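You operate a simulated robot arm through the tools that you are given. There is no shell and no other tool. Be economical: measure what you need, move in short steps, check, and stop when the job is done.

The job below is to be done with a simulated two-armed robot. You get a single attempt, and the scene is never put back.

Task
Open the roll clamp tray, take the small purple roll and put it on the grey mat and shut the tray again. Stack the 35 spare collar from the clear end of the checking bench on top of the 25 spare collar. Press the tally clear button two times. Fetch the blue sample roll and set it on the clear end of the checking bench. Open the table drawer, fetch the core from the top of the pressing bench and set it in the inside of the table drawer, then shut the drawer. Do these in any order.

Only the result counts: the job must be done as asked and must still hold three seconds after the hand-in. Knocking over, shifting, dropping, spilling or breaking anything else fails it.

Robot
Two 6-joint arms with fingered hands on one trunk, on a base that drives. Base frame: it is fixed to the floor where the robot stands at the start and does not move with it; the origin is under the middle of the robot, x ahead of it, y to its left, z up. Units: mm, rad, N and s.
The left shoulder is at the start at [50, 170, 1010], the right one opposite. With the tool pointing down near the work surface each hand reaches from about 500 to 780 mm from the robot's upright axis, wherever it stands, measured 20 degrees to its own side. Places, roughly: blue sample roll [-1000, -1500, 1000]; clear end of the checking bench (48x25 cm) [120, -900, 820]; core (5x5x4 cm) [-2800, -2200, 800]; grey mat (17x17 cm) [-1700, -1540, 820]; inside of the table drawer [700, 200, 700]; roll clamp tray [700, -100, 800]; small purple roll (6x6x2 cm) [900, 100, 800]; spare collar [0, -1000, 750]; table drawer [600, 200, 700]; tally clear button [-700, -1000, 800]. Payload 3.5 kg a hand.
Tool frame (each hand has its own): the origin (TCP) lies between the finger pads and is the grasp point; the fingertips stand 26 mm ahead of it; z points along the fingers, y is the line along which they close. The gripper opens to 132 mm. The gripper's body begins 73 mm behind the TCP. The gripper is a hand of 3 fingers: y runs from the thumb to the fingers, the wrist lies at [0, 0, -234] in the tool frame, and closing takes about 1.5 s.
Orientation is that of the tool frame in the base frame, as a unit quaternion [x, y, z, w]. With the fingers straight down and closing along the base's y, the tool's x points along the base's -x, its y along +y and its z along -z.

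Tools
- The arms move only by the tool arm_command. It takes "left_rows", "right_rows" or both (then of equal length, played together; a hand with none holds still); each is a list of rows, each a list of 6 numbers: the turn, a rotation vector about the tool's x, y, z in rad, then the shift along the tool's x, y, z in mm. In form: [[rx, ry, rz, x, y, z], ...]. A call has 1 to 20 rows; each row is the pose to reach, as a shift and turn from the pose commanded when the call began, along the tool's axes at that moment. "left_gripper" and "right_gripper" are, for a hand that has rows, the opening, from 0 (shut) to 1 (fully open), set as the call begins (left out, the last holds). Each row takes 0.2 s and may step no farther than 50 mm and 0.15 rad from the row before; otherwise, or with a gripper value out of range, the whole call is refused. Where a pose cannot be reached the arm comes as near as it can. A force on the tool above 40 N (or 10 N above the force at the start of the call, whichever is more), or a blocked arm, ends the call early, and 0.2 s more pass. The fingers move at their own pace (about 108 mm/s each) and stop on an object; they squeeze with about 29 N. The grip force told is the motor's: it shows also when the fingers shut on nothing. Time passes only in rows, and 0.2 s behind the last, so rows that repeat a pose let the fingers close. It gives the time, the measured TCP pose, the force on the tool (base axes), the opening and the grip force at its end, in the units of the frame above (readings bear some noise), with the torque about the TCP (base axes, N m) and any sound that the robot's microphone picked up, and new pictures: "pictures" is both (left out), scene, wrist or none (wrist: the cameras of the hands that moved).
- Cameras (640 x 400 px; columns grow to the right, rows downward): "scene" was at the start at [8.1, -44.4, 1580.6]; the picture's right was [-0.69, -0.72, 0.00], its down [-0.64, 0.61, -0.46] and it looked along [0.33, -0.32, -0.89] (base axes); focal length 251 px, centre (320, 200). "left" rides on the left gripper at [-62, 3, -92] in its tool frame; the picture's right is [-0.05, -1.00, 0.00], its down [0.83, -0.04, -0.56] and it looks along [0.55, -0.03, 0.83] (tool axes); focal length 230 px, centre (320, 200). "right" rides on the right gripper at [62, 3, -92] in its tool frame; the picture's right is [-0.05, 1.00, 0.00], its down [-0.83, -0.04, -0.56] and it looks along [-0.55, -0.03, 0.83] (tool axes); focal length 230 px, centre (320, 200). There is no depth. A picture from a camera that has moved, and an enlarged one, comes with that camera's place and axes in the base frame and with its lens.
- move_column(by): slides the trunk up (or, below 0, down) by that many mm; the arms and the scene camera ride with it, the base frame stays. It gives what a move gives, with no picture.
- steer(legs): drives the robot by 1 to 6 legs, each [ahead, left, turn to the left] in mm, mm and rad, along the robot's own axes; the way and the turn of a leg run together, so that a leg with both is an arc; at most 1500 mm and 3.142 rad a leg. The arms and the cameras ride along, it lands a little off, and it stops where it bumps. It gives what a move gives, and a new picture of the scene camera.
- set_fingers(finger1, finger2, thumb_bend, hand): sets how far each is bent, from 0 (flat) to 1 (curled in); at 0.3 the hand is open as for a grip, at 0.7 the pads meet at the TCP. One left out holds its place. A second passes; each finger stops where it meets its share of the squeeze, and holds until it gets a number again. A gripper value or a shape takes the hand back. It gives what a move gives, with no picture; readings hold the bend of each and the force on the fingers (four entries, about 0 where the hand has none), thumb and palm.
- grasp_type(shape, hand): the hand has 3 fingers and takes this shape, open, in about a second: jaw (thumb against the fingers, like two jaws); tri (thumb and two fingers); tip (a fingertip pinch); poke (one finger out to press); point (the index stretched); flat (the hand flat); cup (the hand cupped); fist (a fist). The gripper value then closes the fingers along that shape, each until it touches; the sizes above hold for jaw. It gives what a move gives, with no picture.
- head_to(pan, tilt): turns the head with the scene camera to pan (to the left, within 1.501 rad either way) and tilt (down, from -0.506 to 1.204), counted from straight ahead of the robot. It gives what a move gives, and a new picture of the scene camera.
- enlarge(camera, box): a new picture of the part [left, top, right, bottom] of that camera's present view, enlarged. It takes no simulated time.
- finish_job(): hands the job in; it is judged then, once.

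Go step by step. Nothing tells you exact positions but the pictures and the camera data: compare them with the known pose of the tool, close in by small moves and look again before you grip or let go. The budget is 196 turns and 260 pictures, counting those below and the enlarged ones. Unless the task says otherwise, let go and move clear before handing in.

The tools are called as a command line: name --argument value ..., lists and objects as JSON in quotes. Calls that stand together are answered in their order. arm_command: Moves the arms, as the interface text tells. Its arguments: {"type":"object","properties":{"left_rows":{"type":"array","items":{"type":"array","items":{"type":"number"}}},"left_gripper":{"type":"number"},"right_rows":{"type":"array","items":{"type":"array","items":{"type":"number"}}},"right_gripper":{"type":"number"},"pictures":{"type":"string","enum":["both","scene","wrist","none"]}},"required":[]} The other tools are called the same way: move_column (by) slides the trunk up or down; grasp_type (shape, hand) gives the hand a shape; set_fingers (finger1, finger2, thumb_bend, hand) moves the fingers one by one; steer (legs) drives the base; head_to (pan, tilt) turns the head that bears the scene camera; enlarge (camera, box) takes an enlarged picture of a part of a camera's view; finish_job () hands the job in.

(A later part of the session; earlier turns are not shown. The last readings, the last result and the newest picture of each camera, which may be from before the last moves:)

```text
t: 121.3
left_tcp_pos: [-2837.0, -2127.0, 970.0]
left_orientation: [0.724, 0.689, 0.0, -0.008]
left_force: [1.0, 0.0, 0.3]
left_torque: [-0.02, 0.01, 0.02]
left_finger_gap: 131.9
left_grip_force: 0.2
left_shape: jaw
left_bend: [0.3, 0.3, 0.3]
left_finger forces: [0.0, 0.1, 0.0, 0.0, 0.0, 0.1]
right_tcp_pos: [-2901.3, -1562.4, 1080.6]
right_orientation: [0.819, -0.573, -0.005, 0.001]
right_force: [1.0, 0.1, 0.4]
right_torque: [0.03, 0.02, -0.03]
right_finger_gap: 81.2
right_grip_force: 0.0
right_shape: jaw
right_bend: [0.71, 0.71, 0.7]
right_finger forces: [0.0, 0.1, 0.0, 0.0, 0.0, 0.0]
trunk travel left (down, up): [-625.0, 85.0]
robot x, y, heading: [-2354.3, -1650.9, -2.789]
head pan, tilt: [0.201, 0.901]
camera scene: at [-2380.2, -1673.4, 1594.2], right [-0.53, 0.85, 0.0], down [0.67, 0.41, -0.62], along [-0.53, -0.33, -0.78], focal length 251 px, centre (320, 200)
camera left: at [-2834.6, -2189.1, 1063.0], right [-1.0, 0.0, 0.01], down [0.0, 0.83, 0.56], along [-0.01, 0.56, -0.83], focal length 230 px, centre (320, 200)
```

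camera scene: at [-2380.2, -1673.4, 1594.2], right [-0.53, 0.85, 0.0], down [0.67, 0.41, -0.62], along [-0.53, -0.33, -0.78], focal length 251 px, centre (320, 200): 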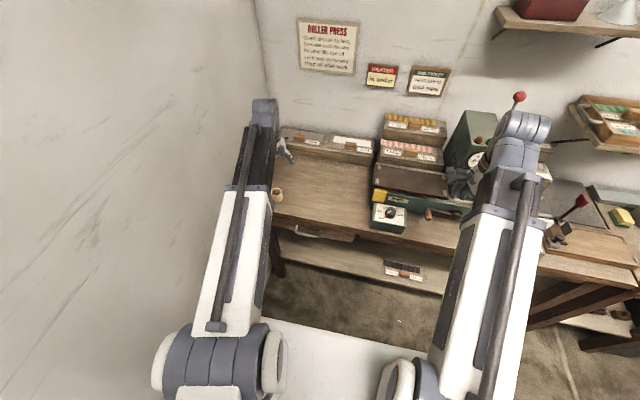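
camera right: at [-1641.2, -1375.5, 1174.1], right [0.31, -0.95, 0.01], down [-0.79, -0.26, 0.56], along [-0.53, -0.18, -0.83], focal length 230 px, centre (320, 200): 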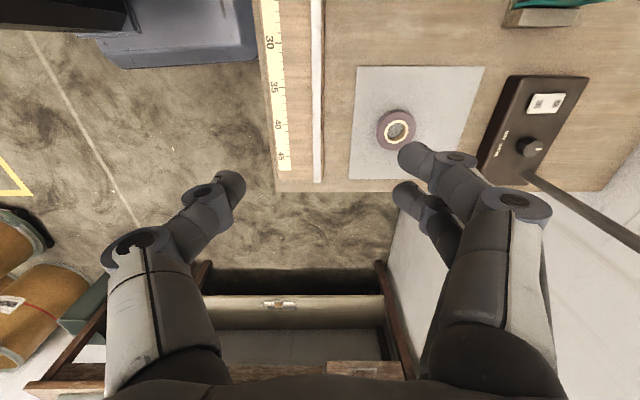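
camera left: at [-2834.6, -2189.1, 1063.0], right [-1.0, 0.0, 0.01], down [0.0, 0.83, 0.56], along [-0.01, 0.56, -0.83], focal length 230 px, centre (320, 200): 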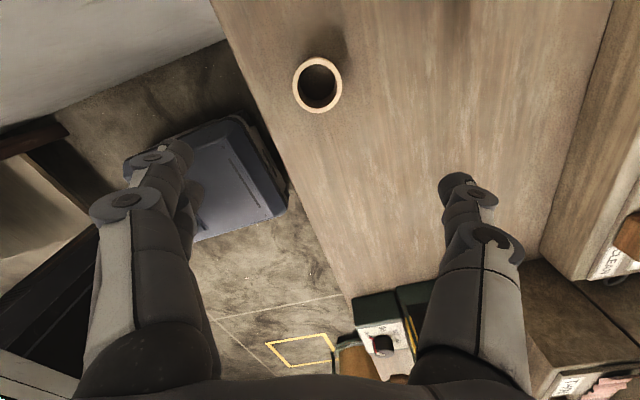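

Core top is at about (-2834, -2158, 828). I move over it and lower.

arm_command --left_rows '[[0, 0, 0, -15, 2, 30], [0, 0, 0, -31, 4, 60], [0, 0, 0, -31, 4, 95]]' --left_gripper 0.7 --pictures "wrist"

```text
t: 122.2
left_tcp_pos: [-2834.7, -2154.5, 875.0]
left_orientation: [0.725, 0.689, 0.0, -0.007]
left_force: [0.9, 0.5, 1.3]
left_torque: [0.0, 0.01, 0.0]
left_finger_gap: 92.5
left_grip_force: 0.1
left_shape: jaw
left_bend: [0.67, 0.67, 0.64]
left_finger forces: [0.0, 0.0, 0.0, 0.1, 0.1, 0.0]
right_tcp_pos: [-2902.9, -1563.1, 1081.7]
right_orientation: [0.819, -0.573, -0.005, 0.001]
right_force: [0.1, -0.7, 0.1]
right_torque: [-0.02, 0.0, 0.0]
right_finger_gap: 81.7
right_grip_force: 0.1
right_shape: jaw
right_bend: [0.71, 0.71, 0.7]
right_finger forces: [0.0, 0.0, 0.1, 0.0, 0.0, 0.0]
trunk travel left (down, up): [-625.0, 85.0]
robot x, y, heading: [-2353.9, -1645.2, -2.795]
head pan, tilt: [0.201, 0.901]
camera left: at [-2832.1, -2217.2, 967.8], right [-1.0, 0.0, 0.01], down [0.0, 0.83, 0.56], along [-0.01, 0.56, -0.83], focal length 230 px, centre (320, 200)
```

left: 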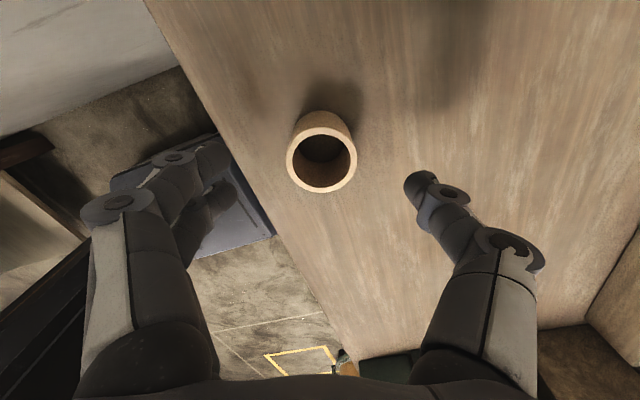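

arm_command --left_rows '[[0, 0, 0, 0, 0, 25], [0, 0, 0, 0, 0, 48]]' --pictures "none"

arm_command --left_rows '[[0, 0, 0, 0, 0, 0], [0, 0, 0, 0, 0, 0], [0, 0, 0, 0, 0, 0], [0, 0, 0, 0, 0, 0], [0, 0, 0, 0, 0, 0]]' --left_gripper 0.0 --pictures "wrist"

```text
t: 122.8
left_tcp_pos: [-2836.5, -2157.6, 827.6]
left_orientation: [0.725, 0.689, 0.0, -0.008]
left_force: [-0.5, 0.4, 1.9]
left_torque: [0.02, -0.09, 0.0]
left_finger_gap: 92.8
left_grip_force: 0.0
left_shape: jaw
left_bend: [0.68, 0.67, 0.64]
left_finger forces: [1.4, 0.3, 0.1, 0.1, 0.1, 0.1]
right_tcp_pos: [-2902.2, -1561.7, 1081.7]
right_orientation: [0.819, -0.574, -0.004, 0.001]
right_force: [-0.7, 0.0, -0.1]
right_torque: [0.02, 0.01, 0.01]
right_finger_gap: 81.3
right_grip_force: 0.1
right_shape: jaw
right_bend: [0.71, 0.71, 0.7]
right_finger forces: [0.0, 0.1, 0.1, 0.1, 0.1, 0.0]
trunk travel left (down, up): [-625.0, 85.0]
robot x, y, heading: [-2354.0, -1643.5, -2.789]
head pan, tilt: [0.201, 0.901]
```

```text
t: 124.0
left_tcp_pos: [-2835.2, -2156.9, 826.9]
left_orientation: [0.725, 0.689, 0.001, -0.006]
left_force: [1.9, -0.6, 3.1]
left_torque: [-0.08, -0.17, 0.04]
left_finger_gap: 37.5
left_grip_force: 29.2
left_shape: jaw
left_bend: [0.7, 0.7, 0.68]
left_finger forces: [14.3, 13.8, 0.0, 0.0, 24.6, 0.1]
right_tcp_pos: [-2901.4, -1563.0, 1081.5]
right_orientation: [0.819, -0.574, -0.004, 0.001]
right_force: [-0.5, 0.0, -0.2]
right_torque: [0.01, 0.0, 0.01]
right_finger_gap: 81.5
right_grip_force: 0.0
right_shape: jaw
right_bend: [0.71, 0.71, 0.7]
right_finger forces: [0.0, 0.0, 0.1, 0.0, 0.0, 0.0]
trunk travel left (down, up): [-625.0, 85.0]
robot x, y, heading: [-2357.5, -1645.4, -2.786]
head pan, tilt: [0.201, 0.901]
camera left: at [-2833.1, -2219.8, 919.7], right [-1.0, 0.0, 0.01], down [0.0, 0.83, 0.56], along [-0.01, 0.56, -0.83], focal length 230 px, centre (320, 200)
```

left: 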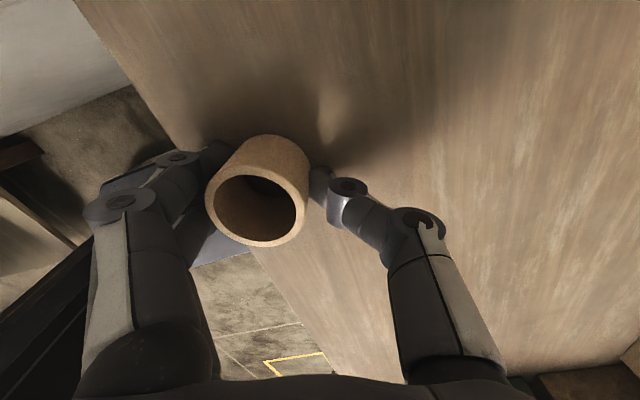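

The core is gripped. I lift it and look.

arm_command --left_rows '[[0, 0, 0, 0, 0, -5], [0, 0, 0, 0, 0, -40], [0, 0, 0, 0, 0, -85], [0, 0, 0, 0, 0, -130], [0, 0, 0, 0, 0, -175], [0, 0, 0, 0, 0, -220], [0, 0, 0, 0, 0, -240]]' --pictures "wrist"

```text
t: 125.5
left_tcp_pos: [-2834.2, -2159.9, 1067.3]
left_orientation: [0.725, 0.689, 0.001, -0.007]
left_force: [0.3, -0.1, -0.9]
left_torque: [0.0, 0.02, 0.02]
left_finger_gap: 37.3
left_grip_force: 29.2
left_shape: jaw
left_bend: [0.7, 0.7, 0.68]
left_finger forces: [13.2, 14.0, 0.1, 0.0, 26.3, 0.0]
right_tcp_pos: [-2901.9, -1562.3, 1080.0]
right_orientation: [0.819, -0.574, -0.005, 0.001]
right_force: [0.8, 0.0, -0.8]
right_torque: [0.01, -0.01, 0.0]
right_finger_gap: 81.6
right_grip_force: 0.0
right_shape: jaw
right_bend: [0.71, 0.71, 0.7]
right_finger forces: [0.1, 0.1, 0.1, 0.0, 0.0, 0.0]
trunk travel left (down, up): [-625.0, 85.0]
robot x, y, heading: [-2353.5, -1650.1, -2.789]
head pan, tilt: [0.201, 0.901]
camera left: at [-2832.8, -2222.4, 1159.8], right [-1.0, 0.0, 0.01], down [0.0, 0.83, 0.56], along [-0.01, 0.56, -0.83], focal length 230 px, centre (320, 200)
```

left: 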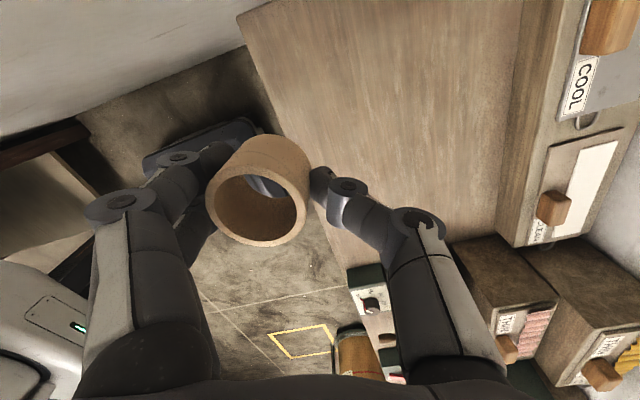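

The core is held securely. I drive back toward the checking bench for the blue sample roll.

steer --legs '[[-130, 0, 0], [0, -650, 0], [-1447, 0, 0], [0, 0, 1.57]]'

head_to --pan -0.3 --tilt 0.8

```text
t: 140.6
left_tcp_pos: [-592.4, -968.0, 1066.9]
left_orientation: [0.018, 1.0, -0.003, -0.005]
left_force: [0.0, -0.4, 0.3]
left_torque: [-0.02, 0.0, -0.03]
left_finger_gap: 36.7
left_grip_force: 29.2
left_shape: jaw
left_bend: [0.7, 0.7, 0.68]
left_finger forces: [13.0, 13.3, 0.0, 0.0, 26.1, 0.1]
right_tcp_pos: [-1187.9, -1042.8, 1080.2]
right_orientation: [0.984, 0.18, -0.003, 0.004]
right_force: [-0.2, -0.3, 0.8]
right_torque: [-0.01, 0.03, 0.0]
right_finger_gap: 81.4
right_grip_force: 0.1
right_shape: jaw
right_bend: [0.71, 0.71, 0.7]
right_finger forces: [0.1, 0.0, 0.0, 0.0, 0.0, 0.1]
trunk travel left (down, up): [-625.0, 85.0]
robot x, y, heading: [-1110.3, -491.5, -1.202]
head pan, tilt: [0.201, 0.901]
camera scene: at [-1082.1, -522.3, 1594.2], right [-0.84, -0.54, 0.0], down [-0.42, 0.66, -0.62], along [0.33, -0.52, -0.78], focal length 251 px, centre (320, 200)
```

scene: 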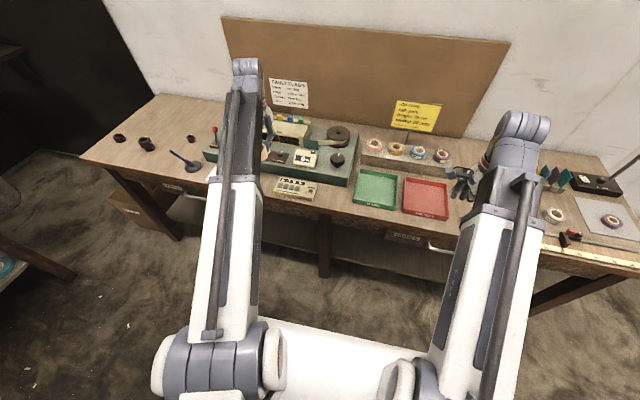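

```text
t: 141.6
left_tcp_pos: [-591.1, -966.7, 1066.5]
left_orientation: [0.018, 1.0, -0.004, -0.006]
left_force: [0.7, 0.5, -0.8]
left_torque: [-0.02, -0.01, 0.0]
left_finger_gap: 36.9
left_grip_force: 29.2
left_shape: jaw
left_bend: [0.7, 0.7, 0.68]
left_finger forces: [12.9, 13.4, 0.0, 0.0, 26.0, 0.1]
right_tcp_pos: [-1187.4, -1042.8, 1080.3]
right_orientation: [0.984, 0.18, -0.003, 0.004]
right_force: [-0.4, -0.3, 0.5]
right_torque: [-0.01, -0.02, -0.02]
right_finger_gap: 81.4
right_grip_force: 0.1
right_shape: jaw
right_bend: [0.71, 0.71, 0.7]
right_finger forces: [0.0, 0.0, 0.0, 0.0, 0.0, 0.0]
trunk travel left (down, up): [-625.0, 85.0]
robot x, y, heading: [-1110.2, -492.8, -1.207]
head pan, tilt: [-0.3, 0.799]
camera scene: at [-1117.3, -539.1, 1602.1], right [-1.0, -0.07, 0.0], down [-0.05, 0.72, -0.7], along [0.05, -0.7, -0.72], focal length 251 px, centre (320, 200)
```

scene: 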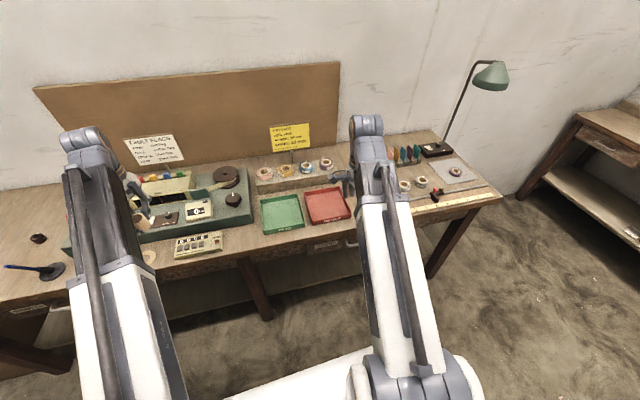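

Blue roll is near (-991, -1427, ~897) with neighbours close on both sides and the job card just behind-left. I'll turn the right hand to grip it diagonally (thumb forward-right, fingers back-left), retract a little, then drive in.

arm_command --right_rows '[[0, 0, -0.14, 0, -5, 0], [0, 0, -0.28, 0, -10, 0], [0, 0, -0.42, 0, -15, 0], [0, 0, -0.56, 0, -20, 0], [0, 0, -0.7, 0, -25, 0], [0, 0, -0.84, 0, -30, 0], [0, 0, -0.98, 0, -35, 0], [0, 0, -1.12, 0, -40, 0], [0, 0, -1.26, 0, -45, 0], [0, 0, -1.4, 0, -50, 0], [0, 0, -1.54, 0, -55, 0], [0, 0, -1.68, 0, -60, 0], [0, 0, -1.82, 0, -65, 0], [0, 0, -1.96, 0, -70, 0], [0, 0, -2.1, 0, -75, 0], [0, 0, -2.24, 0, -80, 0], [0, 0, -2.35, 0, -80, 0]]' --right_gripper 0.85 --pictures "none"

steer --legs '[[200, 0, 0]]'

enlarge --camera "right" --box '[0, 0, 640, 400]'

```text
t: 145.2
left_tcp_pos: [-591.8, -968.9, 1066.9]
left_orientation: [0.018, 1.0, -0.005, -0.005]
left_force: [-0.8, 0.0, 0.1]
left_torque: [0.01, -0.03, 0.01]
left_finger_gap: 37.0
left_grip_force: 28.9
left_shape: jaw
left_bend: [0.7, 0.7, 0.68]
left_finger forces: [13.1, 13.4, 0.0, 0.1, 26.0, 0.1]
right_tcp_pos: [-1214.5, -985.4, 1087.6]
right_orientation: [0.213, 0.977, -0.004, -0.002]
right_force: [0.1, -0.3, 0.7]
right_torque: [0.0, -0.01, -0.04]
right_finger_gap: 112.0
right_grip_force: 0.1
right_shape: jaw
right_bend: [0.54, 0.54, 0.5]
right_finger forces: [0.0, 0.0, 0.0, 0.0, 0.1, 0.1]
right hand out of reach, approached as far as the arm can: row 13, 14, 15, 16, 17
trunk travel left (down, up): [-625.0, 85.0]
robot x, y, heading: [-1110.1, -494.6, -1.203]
head pan, tilt: [-0.3, 0.799]
```

```text
t: 146.7
left_tcp_pos: [-523.5, -1153.3, 1066.3]
left_orientation: [0.02, 1.0, -0.005, -0.005]
left_force: [0.9, -0.3, 0.5]
left_torque: [-0.01, 0.0, -0.04]
left_finger_gap: 37.4
left_grip_force: 28.6
left_shape: jaw
left_bend: [0.7, 0.7, 0.68]
left_finger forces: [13.0, 13.4, 0.0, 0.0, 26.1, 0.0]
right_tcp_pos: [-1145.9, -1169.1, 1086.7]
right_orientation: [0.215, 0.977, -0.003, -0.001]
right_force: [1.1, -0.1, 0.2]
right_torque: [0.05, 0.0, 0.0]
right_finger_gap: 111.9
right_grip_force: 0.1
right_shape: jaw
right_bend: [0.54, 0.54, 0.5]
right_finger forces: [0.1, 0.0, 0.0, 0.0, 0.1, 0.0]
trunk travel left (down, up): [-625.0, 85.0]
robot x, y, heading: [-1040.2, -678.0, -1.205]
head pan, tilt: [-0.3, 0.799]
camera scene: at [-1047.2, -723.2, 1602.1], right [-1.0, -0.06, 0.0], down [-0.05, 0.72, -0.7], along [0.04, -0.7, -0.72], focal length 251 px, centre (320, 200)
```

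scene: 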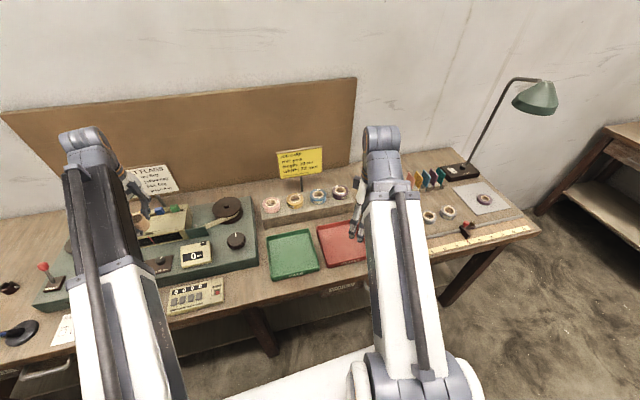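

```text
1.00 times, centred on (320, 200) of right (not enlarged: the box is as wide or as high as the picture)
camera zoom: at [-1198.9, -1140.5, 1180.0], right [0.47, 0.88, -0.01], down [0.74, -0.38, 0.55], along [0.49, -0.26, -0.83], focal length 230 px, centre (320, 200)
```

zoom: 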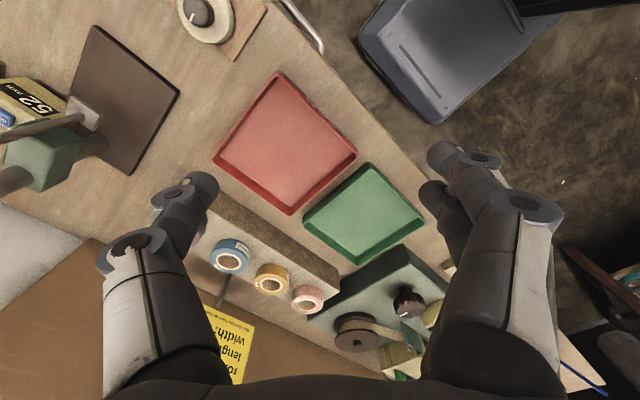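

arm_command --right_rows '[[0, 0, 0, -35, -25, 0], [0, 0, 0, -70, -50, 0], [0, 0, 0, -105, -75, 0], [0, 0, 0, -140, -100, 0], [0, 0, 0, -175, -124, 0], [0, 0, 0, -210, -149, 0], [0, 0, 0, -225, -160, 0]]' --pictures "both"

```text
t: 148.3
left_tcp_pos: [-523.1, -1152.4, 1065.5]
left_orientation: [0.02, 1.0, -0.005, -0.005]
left_force: [0.4, -0.4, -0.4]
left_torque: [0.0, 0.01, 0.02]
left_finger_gap: 37.1
left_grip_force: 29.1
left_shape: jaw
left_bend: [0.7, 0.7, 0.68]
left_finger forces: [12.9, 13.4, 0.1, 0.1, 26.1, 0.0]
right_tcp_pos: [-1005.1, -1409.1, 1087.9]
right_orientation: [0.215, 0.977, -0.003, -0.003]
right_force: [0.8, -0.9, 0.2]
right_torque: [-0.01, 0.02, 0.0]
right_finger_gap: 112.0
right_grip_force: 0.1
right_shape: jaw
right_bend: [0.54, 0.54, 0.5]
right_finger forces: [0.1, 0.1, 0.0, 0.0, 0.0, 0.0]
trunk travel left (down, up): [-625.0, 85.0]
robot x, y, heading: [-1040.8, -678.1, -1.201]
head pan, tilt: [-0.3, 0.799]
camera scene: at [-1047.6, -722.4, 1602.1], right [-1.0, -0.06, 0.0], down [-0.04, 0.72, -0.7], along [0.04, -0.7, -0.72], focal length 251 px, centre (320, 200)
camera right: at [-1059.5, -1379.3, 1180.8], right [0.47, 0.89, -0.01], down [0.74, -0.38, 0.55], along [0.49, -0.26, -0.83], focal length 230 px, centre (320, 200)
```

scene: 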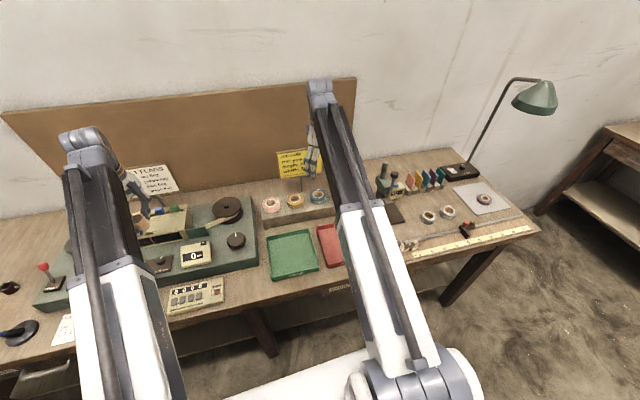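
right: 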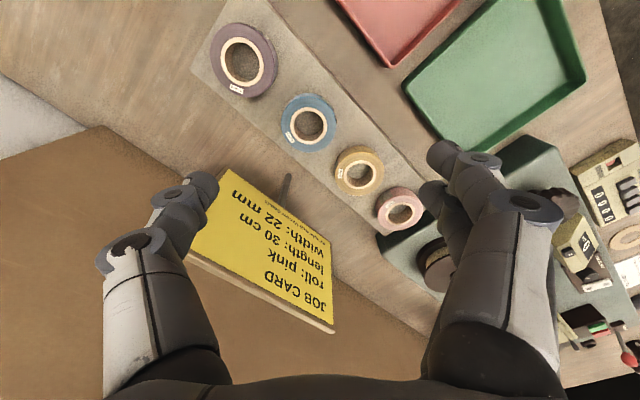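

enlarge --camera "scene" --box '[250, 110, 370, 220]'

enlarge --camera "right" --box '[160, 60, 400, 340]'

```text
3.64 times, centred on (310, 165) of scene
camera zoom: at [-1047.6, -722.4, 1602.1], right [-1.0, -0.06, 0.0], down [-0.04, 0.72, -0.7], along [0.04, -0.7, -0.72], focal length 912 px, centre (356, 327)
```

zoom: 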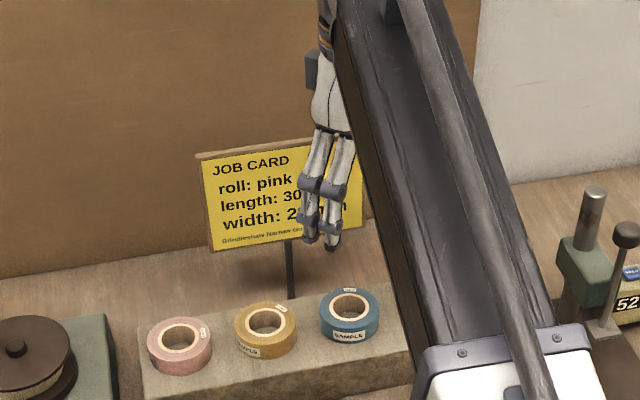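

```text
1.43 times, centred on (280, 200) of right
camera zoom: at [-1059.5, -1379.3, 1180.8], right [0.47, 0.89, -0.01], down [0.74, -0.38, 0.55], along [0.49, -0.26, -0.83], focal length 329 px, centre (377, 200)
```

zoom: 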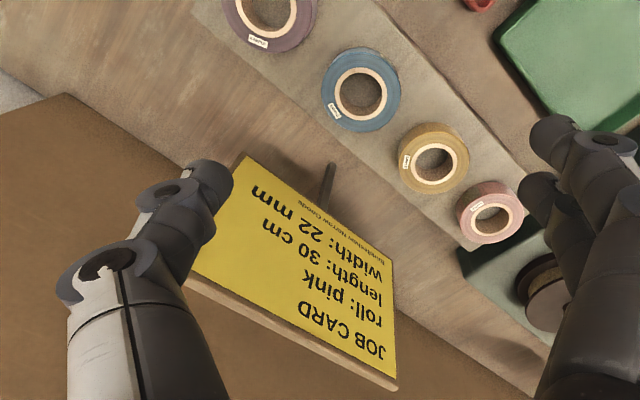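

The card's nearest corner is about 74 mm forward of the roll centre; there is clearance. I centre over the blue roll and descend partway.

arm_command --right_rows '[[0, 0, 0.08, -8, -8, 0], [0, 0, 0.15, -14, -16, 0], [0, 0, 0.15, -14, -16, 40], [0, 0, 0.15, -14, -16, 80], [0, 0, 0.15, -14, -16, 115]]' --right_gripper 0.73 --pictures "wrist"

enlarge --camera "scene" --box '[250, 110, 370, 220]'

```text
t: 149.5
left_tcp_pos: [-523.1, -1153.3, 1067.2]
left_orientation: [0.02, 1.0, -0.004, -0.005]
left_force: [0.1, 1.0, 0.1]
left_torque: [0.03, 0.04, -0.02]
left_finger_gap: 36.5
left_grip_force: 29.5
left_shape: jaw
left_bend: [0.7, 0.7, 0.68]
left_finger forces: [12.9, 13.4, 0.1, 0.0, 26.1, 0.0]
right_tcp_pos: [-1002.5, -1427.0, 973.3]
right_orientation: [0.287, 0.958, -0.004, -0.001]
right_force: [0.0, 0.3, -0.5]
right_torque: [-0.03, -0.01, 0.0]
right_finger_gap: 96.9
right_grip_force: 0.0
right_shape: jaw
right_bend: [0.65, 0.65, 0.62]
right_finger forces: [0.1, 0.1, 0.0, 0.0, 0.0, 0.0]
trunk travel left (down, up): [-625.0, 85.0]
robot x, y, heading: [-1041.7, -676.2, -1.207]
head pan, tilt: [-0.3, 0.799]
camera right: at [-1050.8, -1389.8, 1065.9], right [0.59, 0.81, -0.01], down [0.67, -0.49, 0.56], along [0.44, -0.33, -0.83], focal length 230 px, centre (320, 200)
```

right: 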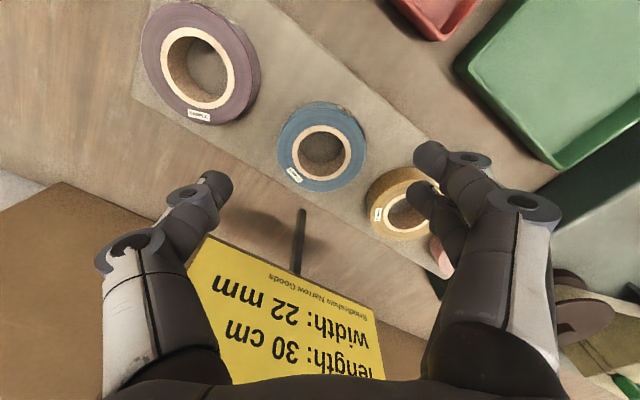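

```text
3.64 times, centred on (310, 165) of scene
camera zoom: at [-1047.6, -722.4, 1602.1], right [-1.0, -0.06, 0.0], down [-0.04, 0.72, -0.7], along [0.04, -0.7, -0.72], focal length 912 px, centre (356, 327)
```

zoom: 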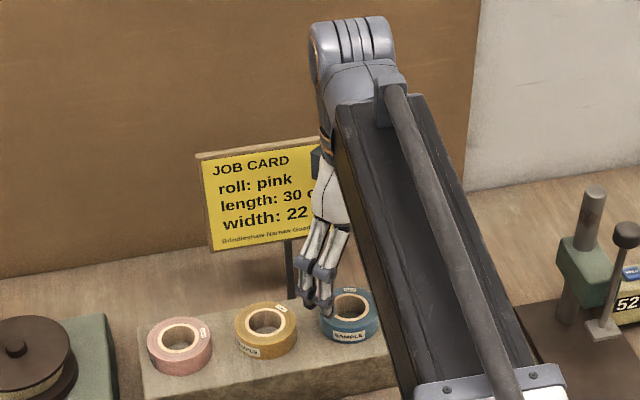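

arm_command --right_rows '[[0, 0, 0, -3, 1, 30], [0, 0, 0, -3, 1, 60]]' --pictures "wrist"

enlarge --camera "scene" --box '[250, 110, 370, 220]'

```text
t: 150.1
left_tcp_pos: [-523.3, -1153.5, 1066.9]
left_orientation: [0.019, 1.0, -0.005, -0.006]
left_force: [-0.3, 0.1, -0.4]
left_torque: [0.0, -0.01, 0.0]
left_finger_gap: 36.9
left_grip_force: 28.8
left_shape: jaw
left_bend: [0.7, 0.7, 0.68]
left_finger forces: [13.0, 13.4, 0.0, 0.0, 26.1, 0.0]
right_tcp_pos: [-999.5, -1429.6, 912.2]
right_orientation: [0.288, 0.958, -0.003, -0.002]
right_force: [-0.1, 0.0, -0.1]
right_torque: [0.05, 0.01, -0.02]
right_finger_gap: 96.5
right_grip_force: 0.0
right_shape: jaw
right_bend: [0.65, 0.65, 0.62]
right_finger forces: [0.0, 0.0, 0.0, 0.0, 0.0, 0.0]
trunk travel left (down, up): [-625.0, 85.0]
robot x, y, heading: [-1042.8, -679.1, -1.209]
head pan, tilt: [-0.3, 0.799]
camera right: at [-1047.8, -1393.4, 1004.9], right [0.59, 0.81, -0.01], down [0.67, -0.49, 0.56], along [0.44, -0.33, -0.83], focal length 230 px, centre (320, 200)
```

right: 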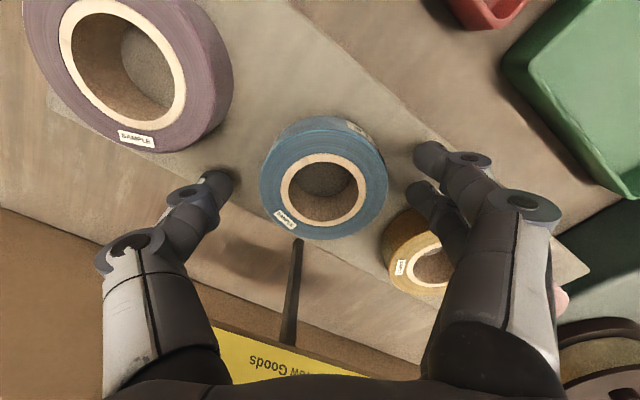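

```text
3.64 times, centred on (310, 165) of scene
camera zoom: at [-1047.6, -722.5, 1602.1], right [-1.0, -0.06, 0.0], down [-0.04, 0.72, -0.7], along [0.04, -0.7, -0.72], focal length 912 px, centre (356, 327)
```

zoom: 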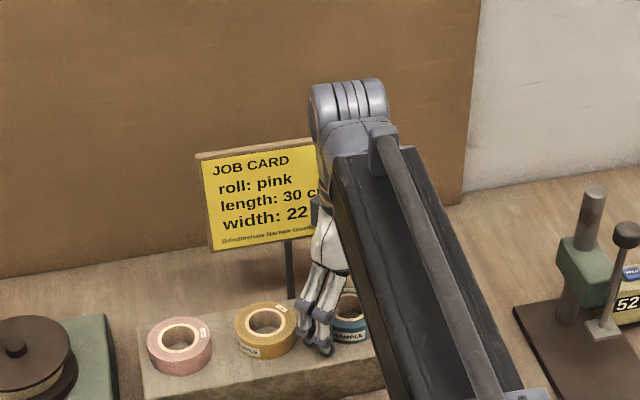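

arm_command --right_rows '[[0, 0, 0, 0, 0, 6], [0, 0, 0, 0, 0, 12]]' --pictures "none"

arm_command --right_rows '[[0, 0, 0, 0, 0, 0], [0, 0, 0, 0, 0, 0], [0, 0, 0, 0, 0, 0], [0, 0, 0, 0, 0, 0]]' --right_gripper 0.0 --pictures "wrist"

```text
t: 150.9
left_tcp_pos: [-524.3, -1152.8, 1068.2]
left_orientation: [0.021, 1.0, -0.005, -0.004]
left_force: [-0.4, 0.6, 0.5]
left_torque: [0.0, 0.01, 0.01]
left_finger_gap: 36.7
left_grip_force: 29.0
left_shape: jaw
left_bend: [0.7, 0.7, 0.68]
left_finger forces: [13.0, 13.5, 0.1, 0.0, 26.1, 0.0]
right_tcp_pos: [-1000.0, -1431.5, 906.7]
right_orientation: [0.288, 0.957, -0.007, 0.002]
right_force: [-4.0, 0.2, 19.9]
right_torque: [1.08, -0.52, 0.25]
right_finger_gap: 96.2
right_grip_force: 0.1
right_shape: jaw
right_bend: [0.67, 0.66, 0.62]
right_finger forces: [11.7, 8.8, 0.1, 0.0, 0.0, 0.0]
trunk travel left (down, up): [-625.0, 85.0]
robot x, y, heading: [-1043.7, -678.4, -1.209]
head pan, tilt: [-0.3, 0.799]
stopped in row 2 (right hand): the force on the tool passed its limit at 42 N (the readings are from after the stop); the commanded pose is now the measured one
```

```text
t: 151.9
left_tcp_pos: [-522.8, -1150.4, 1067.9]
left_orientation: [0.02, 1.0, -0.006, -0.005]
left_force: [-0.3, 1.0, -0.7]
left_torque: [0.03, -0.01, -0.01]
left_finger_gap: 37.0
left_grip_force: 28.9
left_shape: jaw
left_bend: [0.7, 0.7, 0.68]
left_finger forces: [13.0, 13.4, 0.0, 0.0, 26.0, 0.0]
right_tcp_pos: [-997.8, -1428.3, 906.2]
right_orientation: [0.287, 0.958, -0.006, 0.002]
right_force: [5.4, 10.7, 30.5]
right_torque: [1.74, -1.04, 0.09]
right_finger_gap: 59.0
right_grip_force: 28.6
right_shape: jaw
right_bend: [0.71, 0.71, 0.72]
right_finger forces: [25.9, 25.0, 0.0, 0.0, 19.8, 0.1]
trunk travel left (down, up): [-625.0, 85.0]
robot x, y, heading: [-1042.2, -681.4, -1.208]
head pan, tilt: [-0.3, 0.799]
camera right: at [-1046.9, -1391.7, 998.4], right [0.59, 0.81, -0.01], down [0.67, -0.49, 0.56], along [0.45, -0.34, -0.83], focal length 230 px, centre (320, 200)
```

right: 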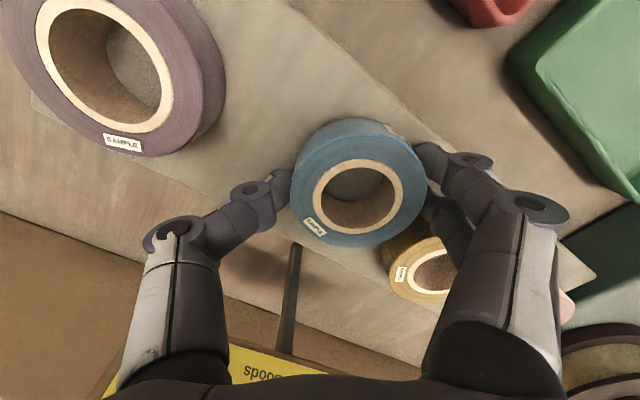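

Shelf top is about z 880; the roll is gripped. I lift it straight up.

arm_command --right_rows '[[0, 0, 0, 0, 0, -3], [0, 0, 0, 0, 0, -10], [0, 0, 0, 0, 0, -40], [0, 0, 0, 0, 0, -80], [0, 0, 0, 0, 0, -120], [0, 0, 0, 0, 0, -160], [0, 0, 0, 0, 0, -190]]' --pictures "both"

```text
t: 153.5
left_tcp_pos: [-522.2, -1152.4, 1067.3]
left_orientation: [0.02, 1.0, -0.004, -0.006]
left_force: [0.5, 1.1, -0.8]
left_torque: [0.0, -0.01, 0.0]
left_finger_gap: 37.0
left_grip_force: 28.5
left_shape: jaw
left_bend: [0.7, 0.7, 0.68]
left_finger forces: [13.0, 13.5, 0.0, 0.0, 26.0, 0.1]
right_tcp_pos: [-999.1, -1427.0, 1092.8]
right_orientation: [0.288, 0.958, -0.005, 0.0]
right_force: [1.0, 0.3, 0.1]
right_torque: [-0.04, 0.02, 0.0]
right_finger_gap: 58.9
right_grip_force: 29.0
right_shape: jaw
right_bend: [0.71, 0.71, 0.71]
right_finger forces: [14.7, 14.7, 0.0, 0.1, 28.6, 0.1]
trunk travel left (down, up): [-625.0, 85.0]
robot x, y, heading: [-1039.1, -676.8, -1.211]
head pan, tilt: [-0.3, 0.799]
camera scene: at [-1047.7, -722.2, 1602.1], right [-1.0, -0.06, 0.0], down [-0.04, 0.72, -0.7], along [0.04, -0.7, -0.72], focal length 251 px, centre (320, 200)
camera right: at [-1049.4, -1390.1, 1186.0], right [0.59, 0.8, -0.01], down [0.67, -0.49, 0.56], along [0.45, -0.34, -0.83], focal length 230 px, centre (320, 200)
```

scene: 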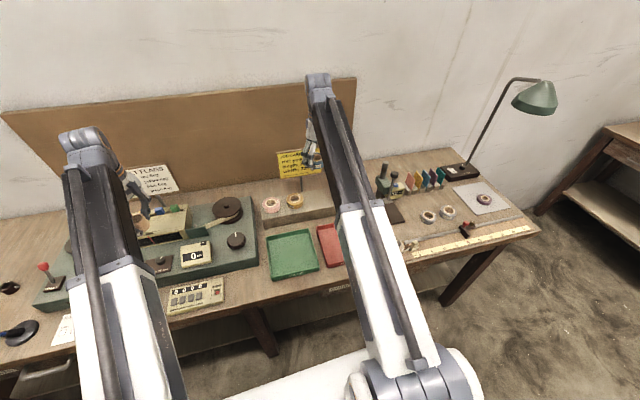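
right: 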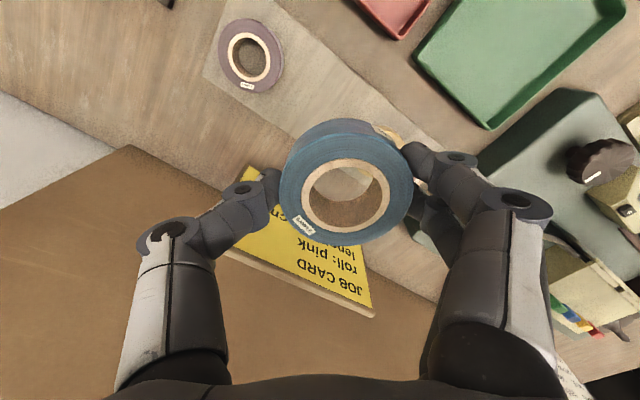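

Blue roll held. I retract it from the card, then strafe left to the clear end of the bench.

arm_command --right_rows '[[0, 0, 0, 20, 15, -5], [0, 0, 0, 50, 36, -5], [0, 0, 0, 85, 60, -5], [0, 0, 0, 120, 85, -5], [0, 0, 0, 150, 108, -5]]' --pictures "none"

steer --legs '[[0, 1130, 0]]'

enlarge --camera "right" --box '[0, 0, 640, 400]'

```text
t: 154.7
left_tcp_pos: [-523.4, -1152.4, 1067.4]
left_orientation: [0.02, 1.0, -0.005, -0.005]
left_force: [0.2, -0.6, 0.4]
left_torque: [-0.03, -0.01, -0.03]
left_finger_gap: 37.0
left_grip_force: 29.6
left_shape: jaw
left_bend: [0.7, 0.7, 0.68]
left_finger forces: [13.0, 13.4, 0.0, 0.0, 26.0, 0.1]
right_tcp_pos: [-1066.8, -1255.8, 1093.3]
right_orientation: [0.288, 0.958, -0.006, 0.001]
right_force: [0.1, 0.0, 0.0]
right_torque: [-0.03, -0.06, -0.01]
right_finger_gap: 58.7
right_grip_force: 29.4
right_shape: jaw
right_bend: [0.71, 0.71, 0.71]
right_finger forces: [14.6, 14.7, 0.1, 0.1, 28.7, 0.0]
trunk travel left (down, up): [-625.0, 85.0]
robot x, y, heading: [-1038.9, -679.8, -1.204]
head pan, tilt: [-0.3, 0.799]
```

```text
t: 160.5
left_tcp_pos: [539.6, -747.1, 1067.1]
left_orientation: [0.018, 1.0, -0.005, -0.005]
left_force: [0.2, -0.6, 0.0]
left_torque: [-0.03, 0.02, 0.01]
left_finger_gap: 36.8
left_grip_force: 29.4
left_shape: jaw
left_bend: [0.7, 0.7, 0.68]
left_finger forces: [13.1, 13.4, 0.0, 0.0, 26.0, 0.1]
right_tcp_pos: [-4.3, -853.7, 1093.6]
right_orientation: [0.287, 0.958, -0.005, 0.0]
right_force: [0.1, -0.5, -0.7]
right_torque: [-0.02, 0.01, 0.01]
right_finger_gap: 58.5
right_grip_force: 29.2
right_shape: jaw
right_bend: [0.71, 0.71, 0.71]
right_finger forces: [14.7, 14.7, 0.0, 0.0, 28.6, 0.0]
trunk travel left (down, up): [-625.0, 85.0]
robot x, y, heading: [22.7, -273.4, -1.211]
head pan, tilt: [-0.3, 0.799]
camera scene: at [13.3, -317.8, 1602.1], right [-1.0, -0.07, 0.0], down [-0.05, 0.72, -0.7], along [0.05, -0.7, -0.72], focal length 251 px, centre (320, 200)
```

scene: 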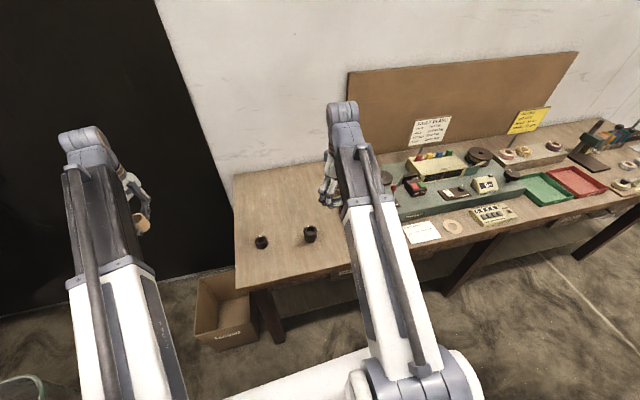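

```text
1.00 times, centred on (320, 200) of right (not enlarged: the box is as wide or as high as the picture)
camera zoom: at [-53.3, -815.5, 1186.4], right [0.59, 0.81, -0.01], down [0.67, -0.49, 0.56], along [0.45, -0.34, -0.83], focal length 230 px, centre (320, 200)
```

zoom: 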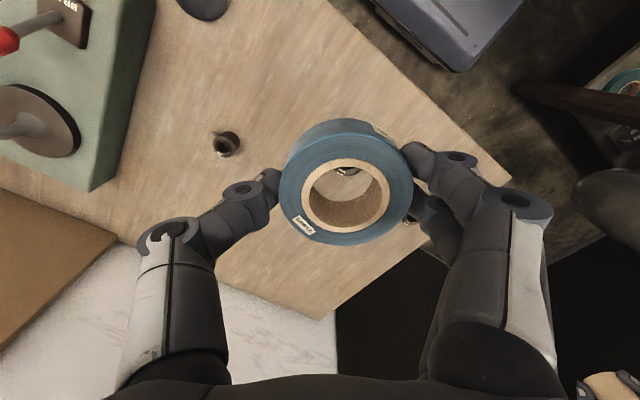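

I'll set the roll down at about (50, -980), clear of the stack and the 20 collar. Moving over it and down to just above.

arm_command --right_rows '[[0, 0, 0, -30, -24, 0], [0, 0, 0, -60, -48, 0], [0, 0, 0, -90, -72, 0], [0, 0, 0, -110, -88, 20], [0, 0, 0, -110, -88, 65], [0, 0, 0, -110, -88, 110], [0, 0, 0, -110, -88, 155], [0, 0, 0, -110, -88, 190]]' --pictures "both"

```text
t: 162.3
left_tcp_pos: [538.7, -745.4, 1067.1]
left_orientation: [0.018, 1.0, -0.004, -0.006]
left_force: [-0.3, -0.3, 0.2]
left_torque: [-0.03, 0.04, 0.02]
left_finger_gap: 36.8
left_grip_force: 29.0
left_shape: jaw
left_bend: [0.7, 0.7, 0.68]
left_finger forces: [13.0, 13.4, 0.0, 0.0, 26.0, 0.0]
right_tcp_pos: [40.4, -988.2, 905.0]
right_orientation: [0.287, 0.958, -0.006, 0.002]
right_force: [0.3, -0.1, -0.5]
right_torque: [0.01, 0.0, -0.01]
right_finger_gap: 58.5
right_grip_force: 29.1
right_shape: jaw
right_bend: [0.71, 0.71, 0.71]
right_finger forces: [14.8, 14.8, 0.0, 0.1, 28.6, 0.1]
trunk travel left (down, up): [-625.0, 85.0]
robot x, y, heading: [17.9, -276.6, -1.209]
head pan, tilt: [-0.3, 0.799]
camera scene: at [13.1, -318.0, 1602.1], right [-1.0, -0.07, 0.0], down [-0.05, 0.72, -0.7], along [0.05, -0.7, -0.72], focal length 251 px, centre (320, 200)
camera right: at [-8.6, -951.5, 998.3], right [0.59, 0.81, -0.01], down [0.67, -0.49, 0.56], along [0.45, -0.34, -0.83], focal length 230 px, centre (320, 200)
```

scene: 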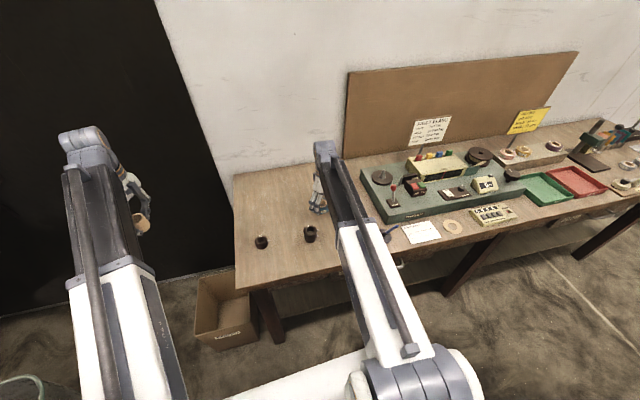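
right: 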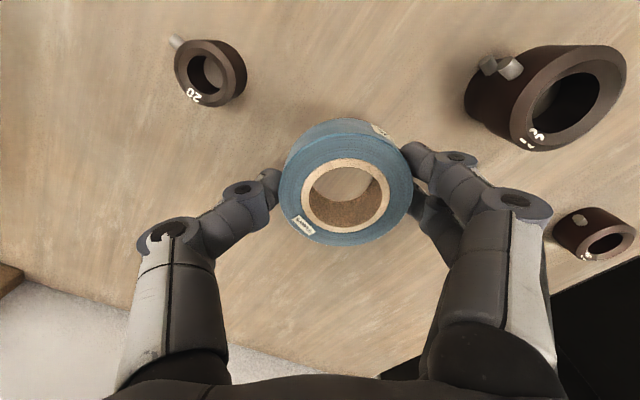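

arm_command --right_rows '[[0, 0, 0, 0, 0, 30], [0, 0, 0, 0, 0, 54]]' --pictures "none"

arm_command --right_rows '[[0, 0, 0, 0, 0, 2], [0, 0, 0, 0, 0, 4], [0, 0, 0, 0, 0, 6]]' --pictures "none"

```text
t: 162.9
left_tcp_pos: [537.4, -747.3, 1066.9]
left_orientation: [0.019, 1.0, -0.004, -0.005]
left_force: [-0.7, -0.1, -0.9]
left_torque: [0.02, -0.04, 0.0]
left_finger_gap: 37.1
left_grip_force: 29.0
left_shape: jaw
left_bend: [0.7, 0.7, 0.68]
left_finger forces: [13.0, 13.4, 0.1, 0.1, 26.2, 0.0]
right_tcp_pos: [37.7, -988.0, 849.9]
right_orientation: [0.287, 0.958, -0.007, 0.001]
right_force: [-0.3, 0.3, -1.2]
right_torque: [0.01, -0.02, -0.02]
right_finger_gap: 58.5
right_grip_force: 28.6
right_shape: jaw
right_bend: [0.71, 0.71, 0.71]
right_finger forces: [14.8, 14.7, 0.0, 0.1, 28.7, 0.0]
trunk travel left (down, up): [-625.0, 85.0]
robot x, y, heading: [17.8, -273.0, -1.201]
head pan, tilt: [-0.3, 0.799]
```

```text
t: 163.7
left_tcp_pos: [539.0, -745.9, 1068.2]
left_orientation: [0.018, 1.0, -0.006, -0.005]
left_force: [0.1, 0.4, 0.2]
left_torque: [0.03, 0.0, -0.01]
left_finger_gap: 36.7
left_grip_force: 28.6
left_shape: jaw
left_bend: [0.7, 0.7, 0.68]
left_finger forces: [13.0, 13.3, 0.1, 0.0, 26.1, 0.1]
right_tcp_pos: [39.8, -988.8, 847.6]
right_orientation: [0.286, 0.958, -0.006, 0.0]
right_force: [-1.1, 1.1, 11.0]
right_torque: [0.56, -0.28, 0.06]
right_finger_gap: 58.6
right_grip_force: 29.2
right_shape: jaw
right_bend: [0.72, 0.71, 0.71]
right_finger forces: [21.3, 20.0, 0.0, 0.0, 28.4, 0.1]
trunk travel left (down, up): [-625.0, 85.0]
robot x, y, heading: [19.7, -274.6, -1.202]
head pan, tilt: [-0.3, 0.799]
```

Contact with the bench. I release and rise.

arm_command --right_rows '[[0, 0, 0, 0, 0, -2], [0, 0, 0, 0, 0, -2], [0, 0, 0, 0, 0, -2], [0, 0, 0, 0, 0, -2]]' --right_gripper 0.7 --pictures "none"

arm_command --right_rows '[[0, 0, 0, 0, 0, -15], [0, 0, 0, 0, 0, -55], [0, 0, 0, 0, 0, -100], [0, 0, 0, 0, 0, -145], [0, 0, 0, 0, 0, -190], [0, 0, 0, 0, 0, -230]]' --pictures "both"

```text
t: 164.7
left_tcp_pos: [538.6, -747.6, 1067.5]
left_orientation: [0.018, 1.0, -0.006, -0.005]
left_force: [0.1, 0.3, 0.4]
left_torque: [0.02, -0.04, 0.06]
left_finger_gap: 37.1
left_grip_force: 29.1
left_shape: jaw
left_bend: [0.7, 0.7, 0.68]
left_finger forces: [13.0, 13.4, 0.0, 0.1, 26.1, 0.0]
right_tcp_pos: [39.9, -988.9, 846.6]
right_orientation: [0.286, 0.958, -0.006, 0.001]
right_force: [-2.2, -2.4, 8.4]
right_torque: [0.31, -0.12, 0.03]
right_finger_gap: 88.8
right_grip_force: 0.1
right_shape: jaw
right_bend: [0.71, 0.69, 0.64]
right_finger forces: [6.1, 2.2, 0.1, 0.1, 0.0, 0.0]
trunk travel left (down, up): [-625.0, 85.0]
robot x, y, heading: [20.9, -275.3, -1.203]
head pan, tilt: [-0.3, 0.799]
```

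```text
t: 166.1
left_tcp_pos: [540.0, -746.5, 1066.8]
left_orientation: [0.019, 1.0, -0.005, -0.005]
left_force: [0.1, -0.2, -0.1]
left_torque: [0.01, -0.01, -0.02]
left_finger_gap: 37.0
left_grip_force: 29.0
left_shape: jaw
left_bend: [0.7, 0.7, 0.68]
left_finger forces: [13.0, 13.4, 0.0, 0.0, 26.1, 0.1]
right_tcp_pos: [41.8, -985.7, 1078.8]
right_orientation: [0.286, 0.958, -0.005, 0.0]
right_force: [0.1, 0.7, 0.0]
right_torque: [0.0, -0.02, 0.02]
right_finger_gap: 91.9
right_grip_force: 0.1
right_shape: jaw
right_bend: [0.68, 0.68, 0.64]
right_finger forces: [0.0, 0.0, 0.1, 0.1, 0.0, 0.1]
trunk travel left (down, up): [-625.0, 85.0]
robot x, y, heading: [19.8, -269.2, -1.204]
head pan, tilt: [-0.3, 0.799]
camera scene: at [13.1, -317.7, 1602.1], right [-1.0, -0.07, 0.0], down [-0.05, 0.72, -0.7], along [0.05, -0.7, -0.72], focal length 251 px, centre (320, 200)
camera right: at [-8.0, -949.4, 1172.6], right [0.59, 0.81, -0.01], down [0.67, -0.49, 0.56], along [0.45, -0.34, -0.83], focal length 230 px, centre (320, 200)
```

scene: 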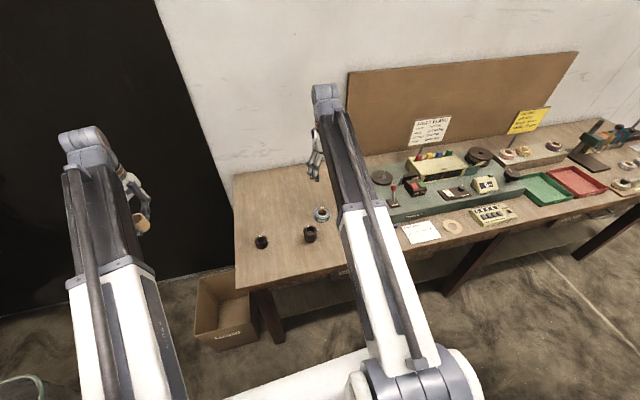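
right: 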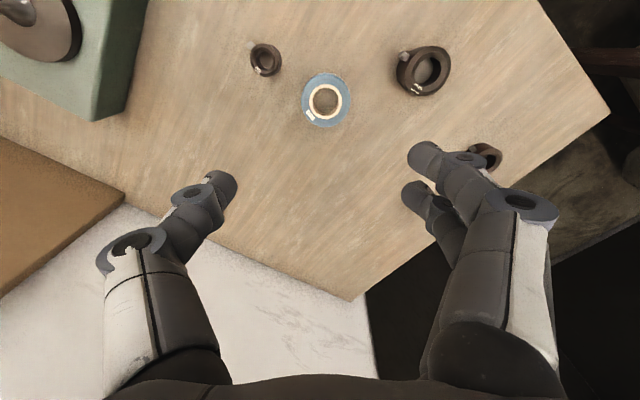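

Blue roll is placed. Now back to the table: I drive back, turn to face it, and line up so the right hand is in front of the drawer handle.

steer --legs '[[-250, 0, 0], [0, -180, 0], [0, 0, 1.549], [0, 186, 0]]'

head_to --pan -0.15 --tilt 0.95

```text
t: 174.0
left_tcp_pos: [170.0, 590.6, 1066.3]
left_orientation: [-0.693, 0.721, -0.008, 0.0]
left_force: [-0.9, 0.4, 0.3]
left_torque: [0.01, -0.01, -0.04]
left_finger_gap: 36.8
left_grip_force: 29.1
left_shape: jaw
left_bend: [0.7, 0.7, 0.68]
left_finger forces: [12.8, 12.9, 0.1, 0.0, 25.7, 0.1]
right_tcp_pos: [407.8, 90.8, 1078.8]
right_orientation: [-0.474, 0.881, -0.003, 0.004]
right_force: [0.3, 0.9, -0.3]
right_torque: [-0.02, 0.0, 0.03]
right_finger_gap: 92.1
right_grip_force: 0.0
right_shape: jaw
right_bend: [0.68, 0.68, 0.64]
right_finger forces: [0.0, 0.0, 0.1, 0.0, 0.0, 0.0]
trunk travel left (down, up): [-625.0, 85.0]
robot x, y, heading: [-305.7, 70.0, 0.365]
head pan, tilt: [-0.3, 0.799]
camera scene: at [-259.7, 62.9, 1602.1], right [0.06, -1.0, 0.0], down [-0.72, -0.05, -0.7], along [0.7, 0.04, -0.72], focal length 251 px, centre (320, 200)
```

scene: 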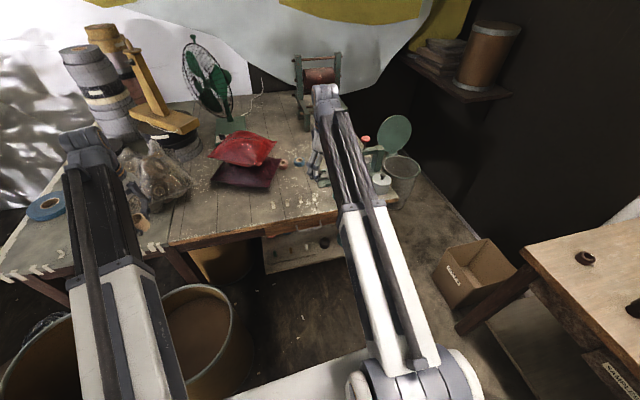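

```text
t: 174.7
left_tcp_pos: [169.6, 589.2, 1065.6]
left_orientation: [-0.693, 0.721, -0.007, -0.001]
left_force: [1.0, -0.5, -0.4]
left_torque: [0.0, 0.0, 0.04]
left_finger_gap: 36.6
left_grip_force: 29.2
left_shape: jaw
left_bend: [0.7, 0.7, 0.68]
left_finger forces: [12.9, 13.0, 0.0, 0.0, 25.7, 0.0]
right_tcp_pos: [407.8, 89.5, 1079.4]
right_orientation: [-0.474, 0.88, -0.004, 0.005]
right_force: [-0.2, 0.2, -0.1]
right_torque: [0.01, 0.02, -0.02]
right_finger_gap: 91.9
right_grip_force: 0.0
right_shape: jaw
right_bend: [0.68, 0.68, 0.64]
right_finger forces: [0.0, 0.1, 0.0, 0.0, 0.0, 0.0]
trunk travel left (down, up): [-625.0, 85.0]
robot x, y, heading: [-303.7, 69.8, 0.364]
head pan, tilt: [-0.15, 0.949]
camera scene: at [-268.7, 72.3, 1590.6], right [0.21, -0.98, 0.0], down [-0.79, -0.17, -0.58], along [0.57, 0.12, -0.81], focal length 251 px, centre (320, 200)
```

scene: 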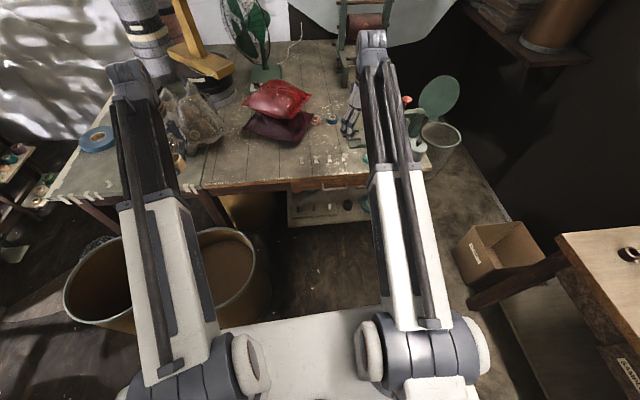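

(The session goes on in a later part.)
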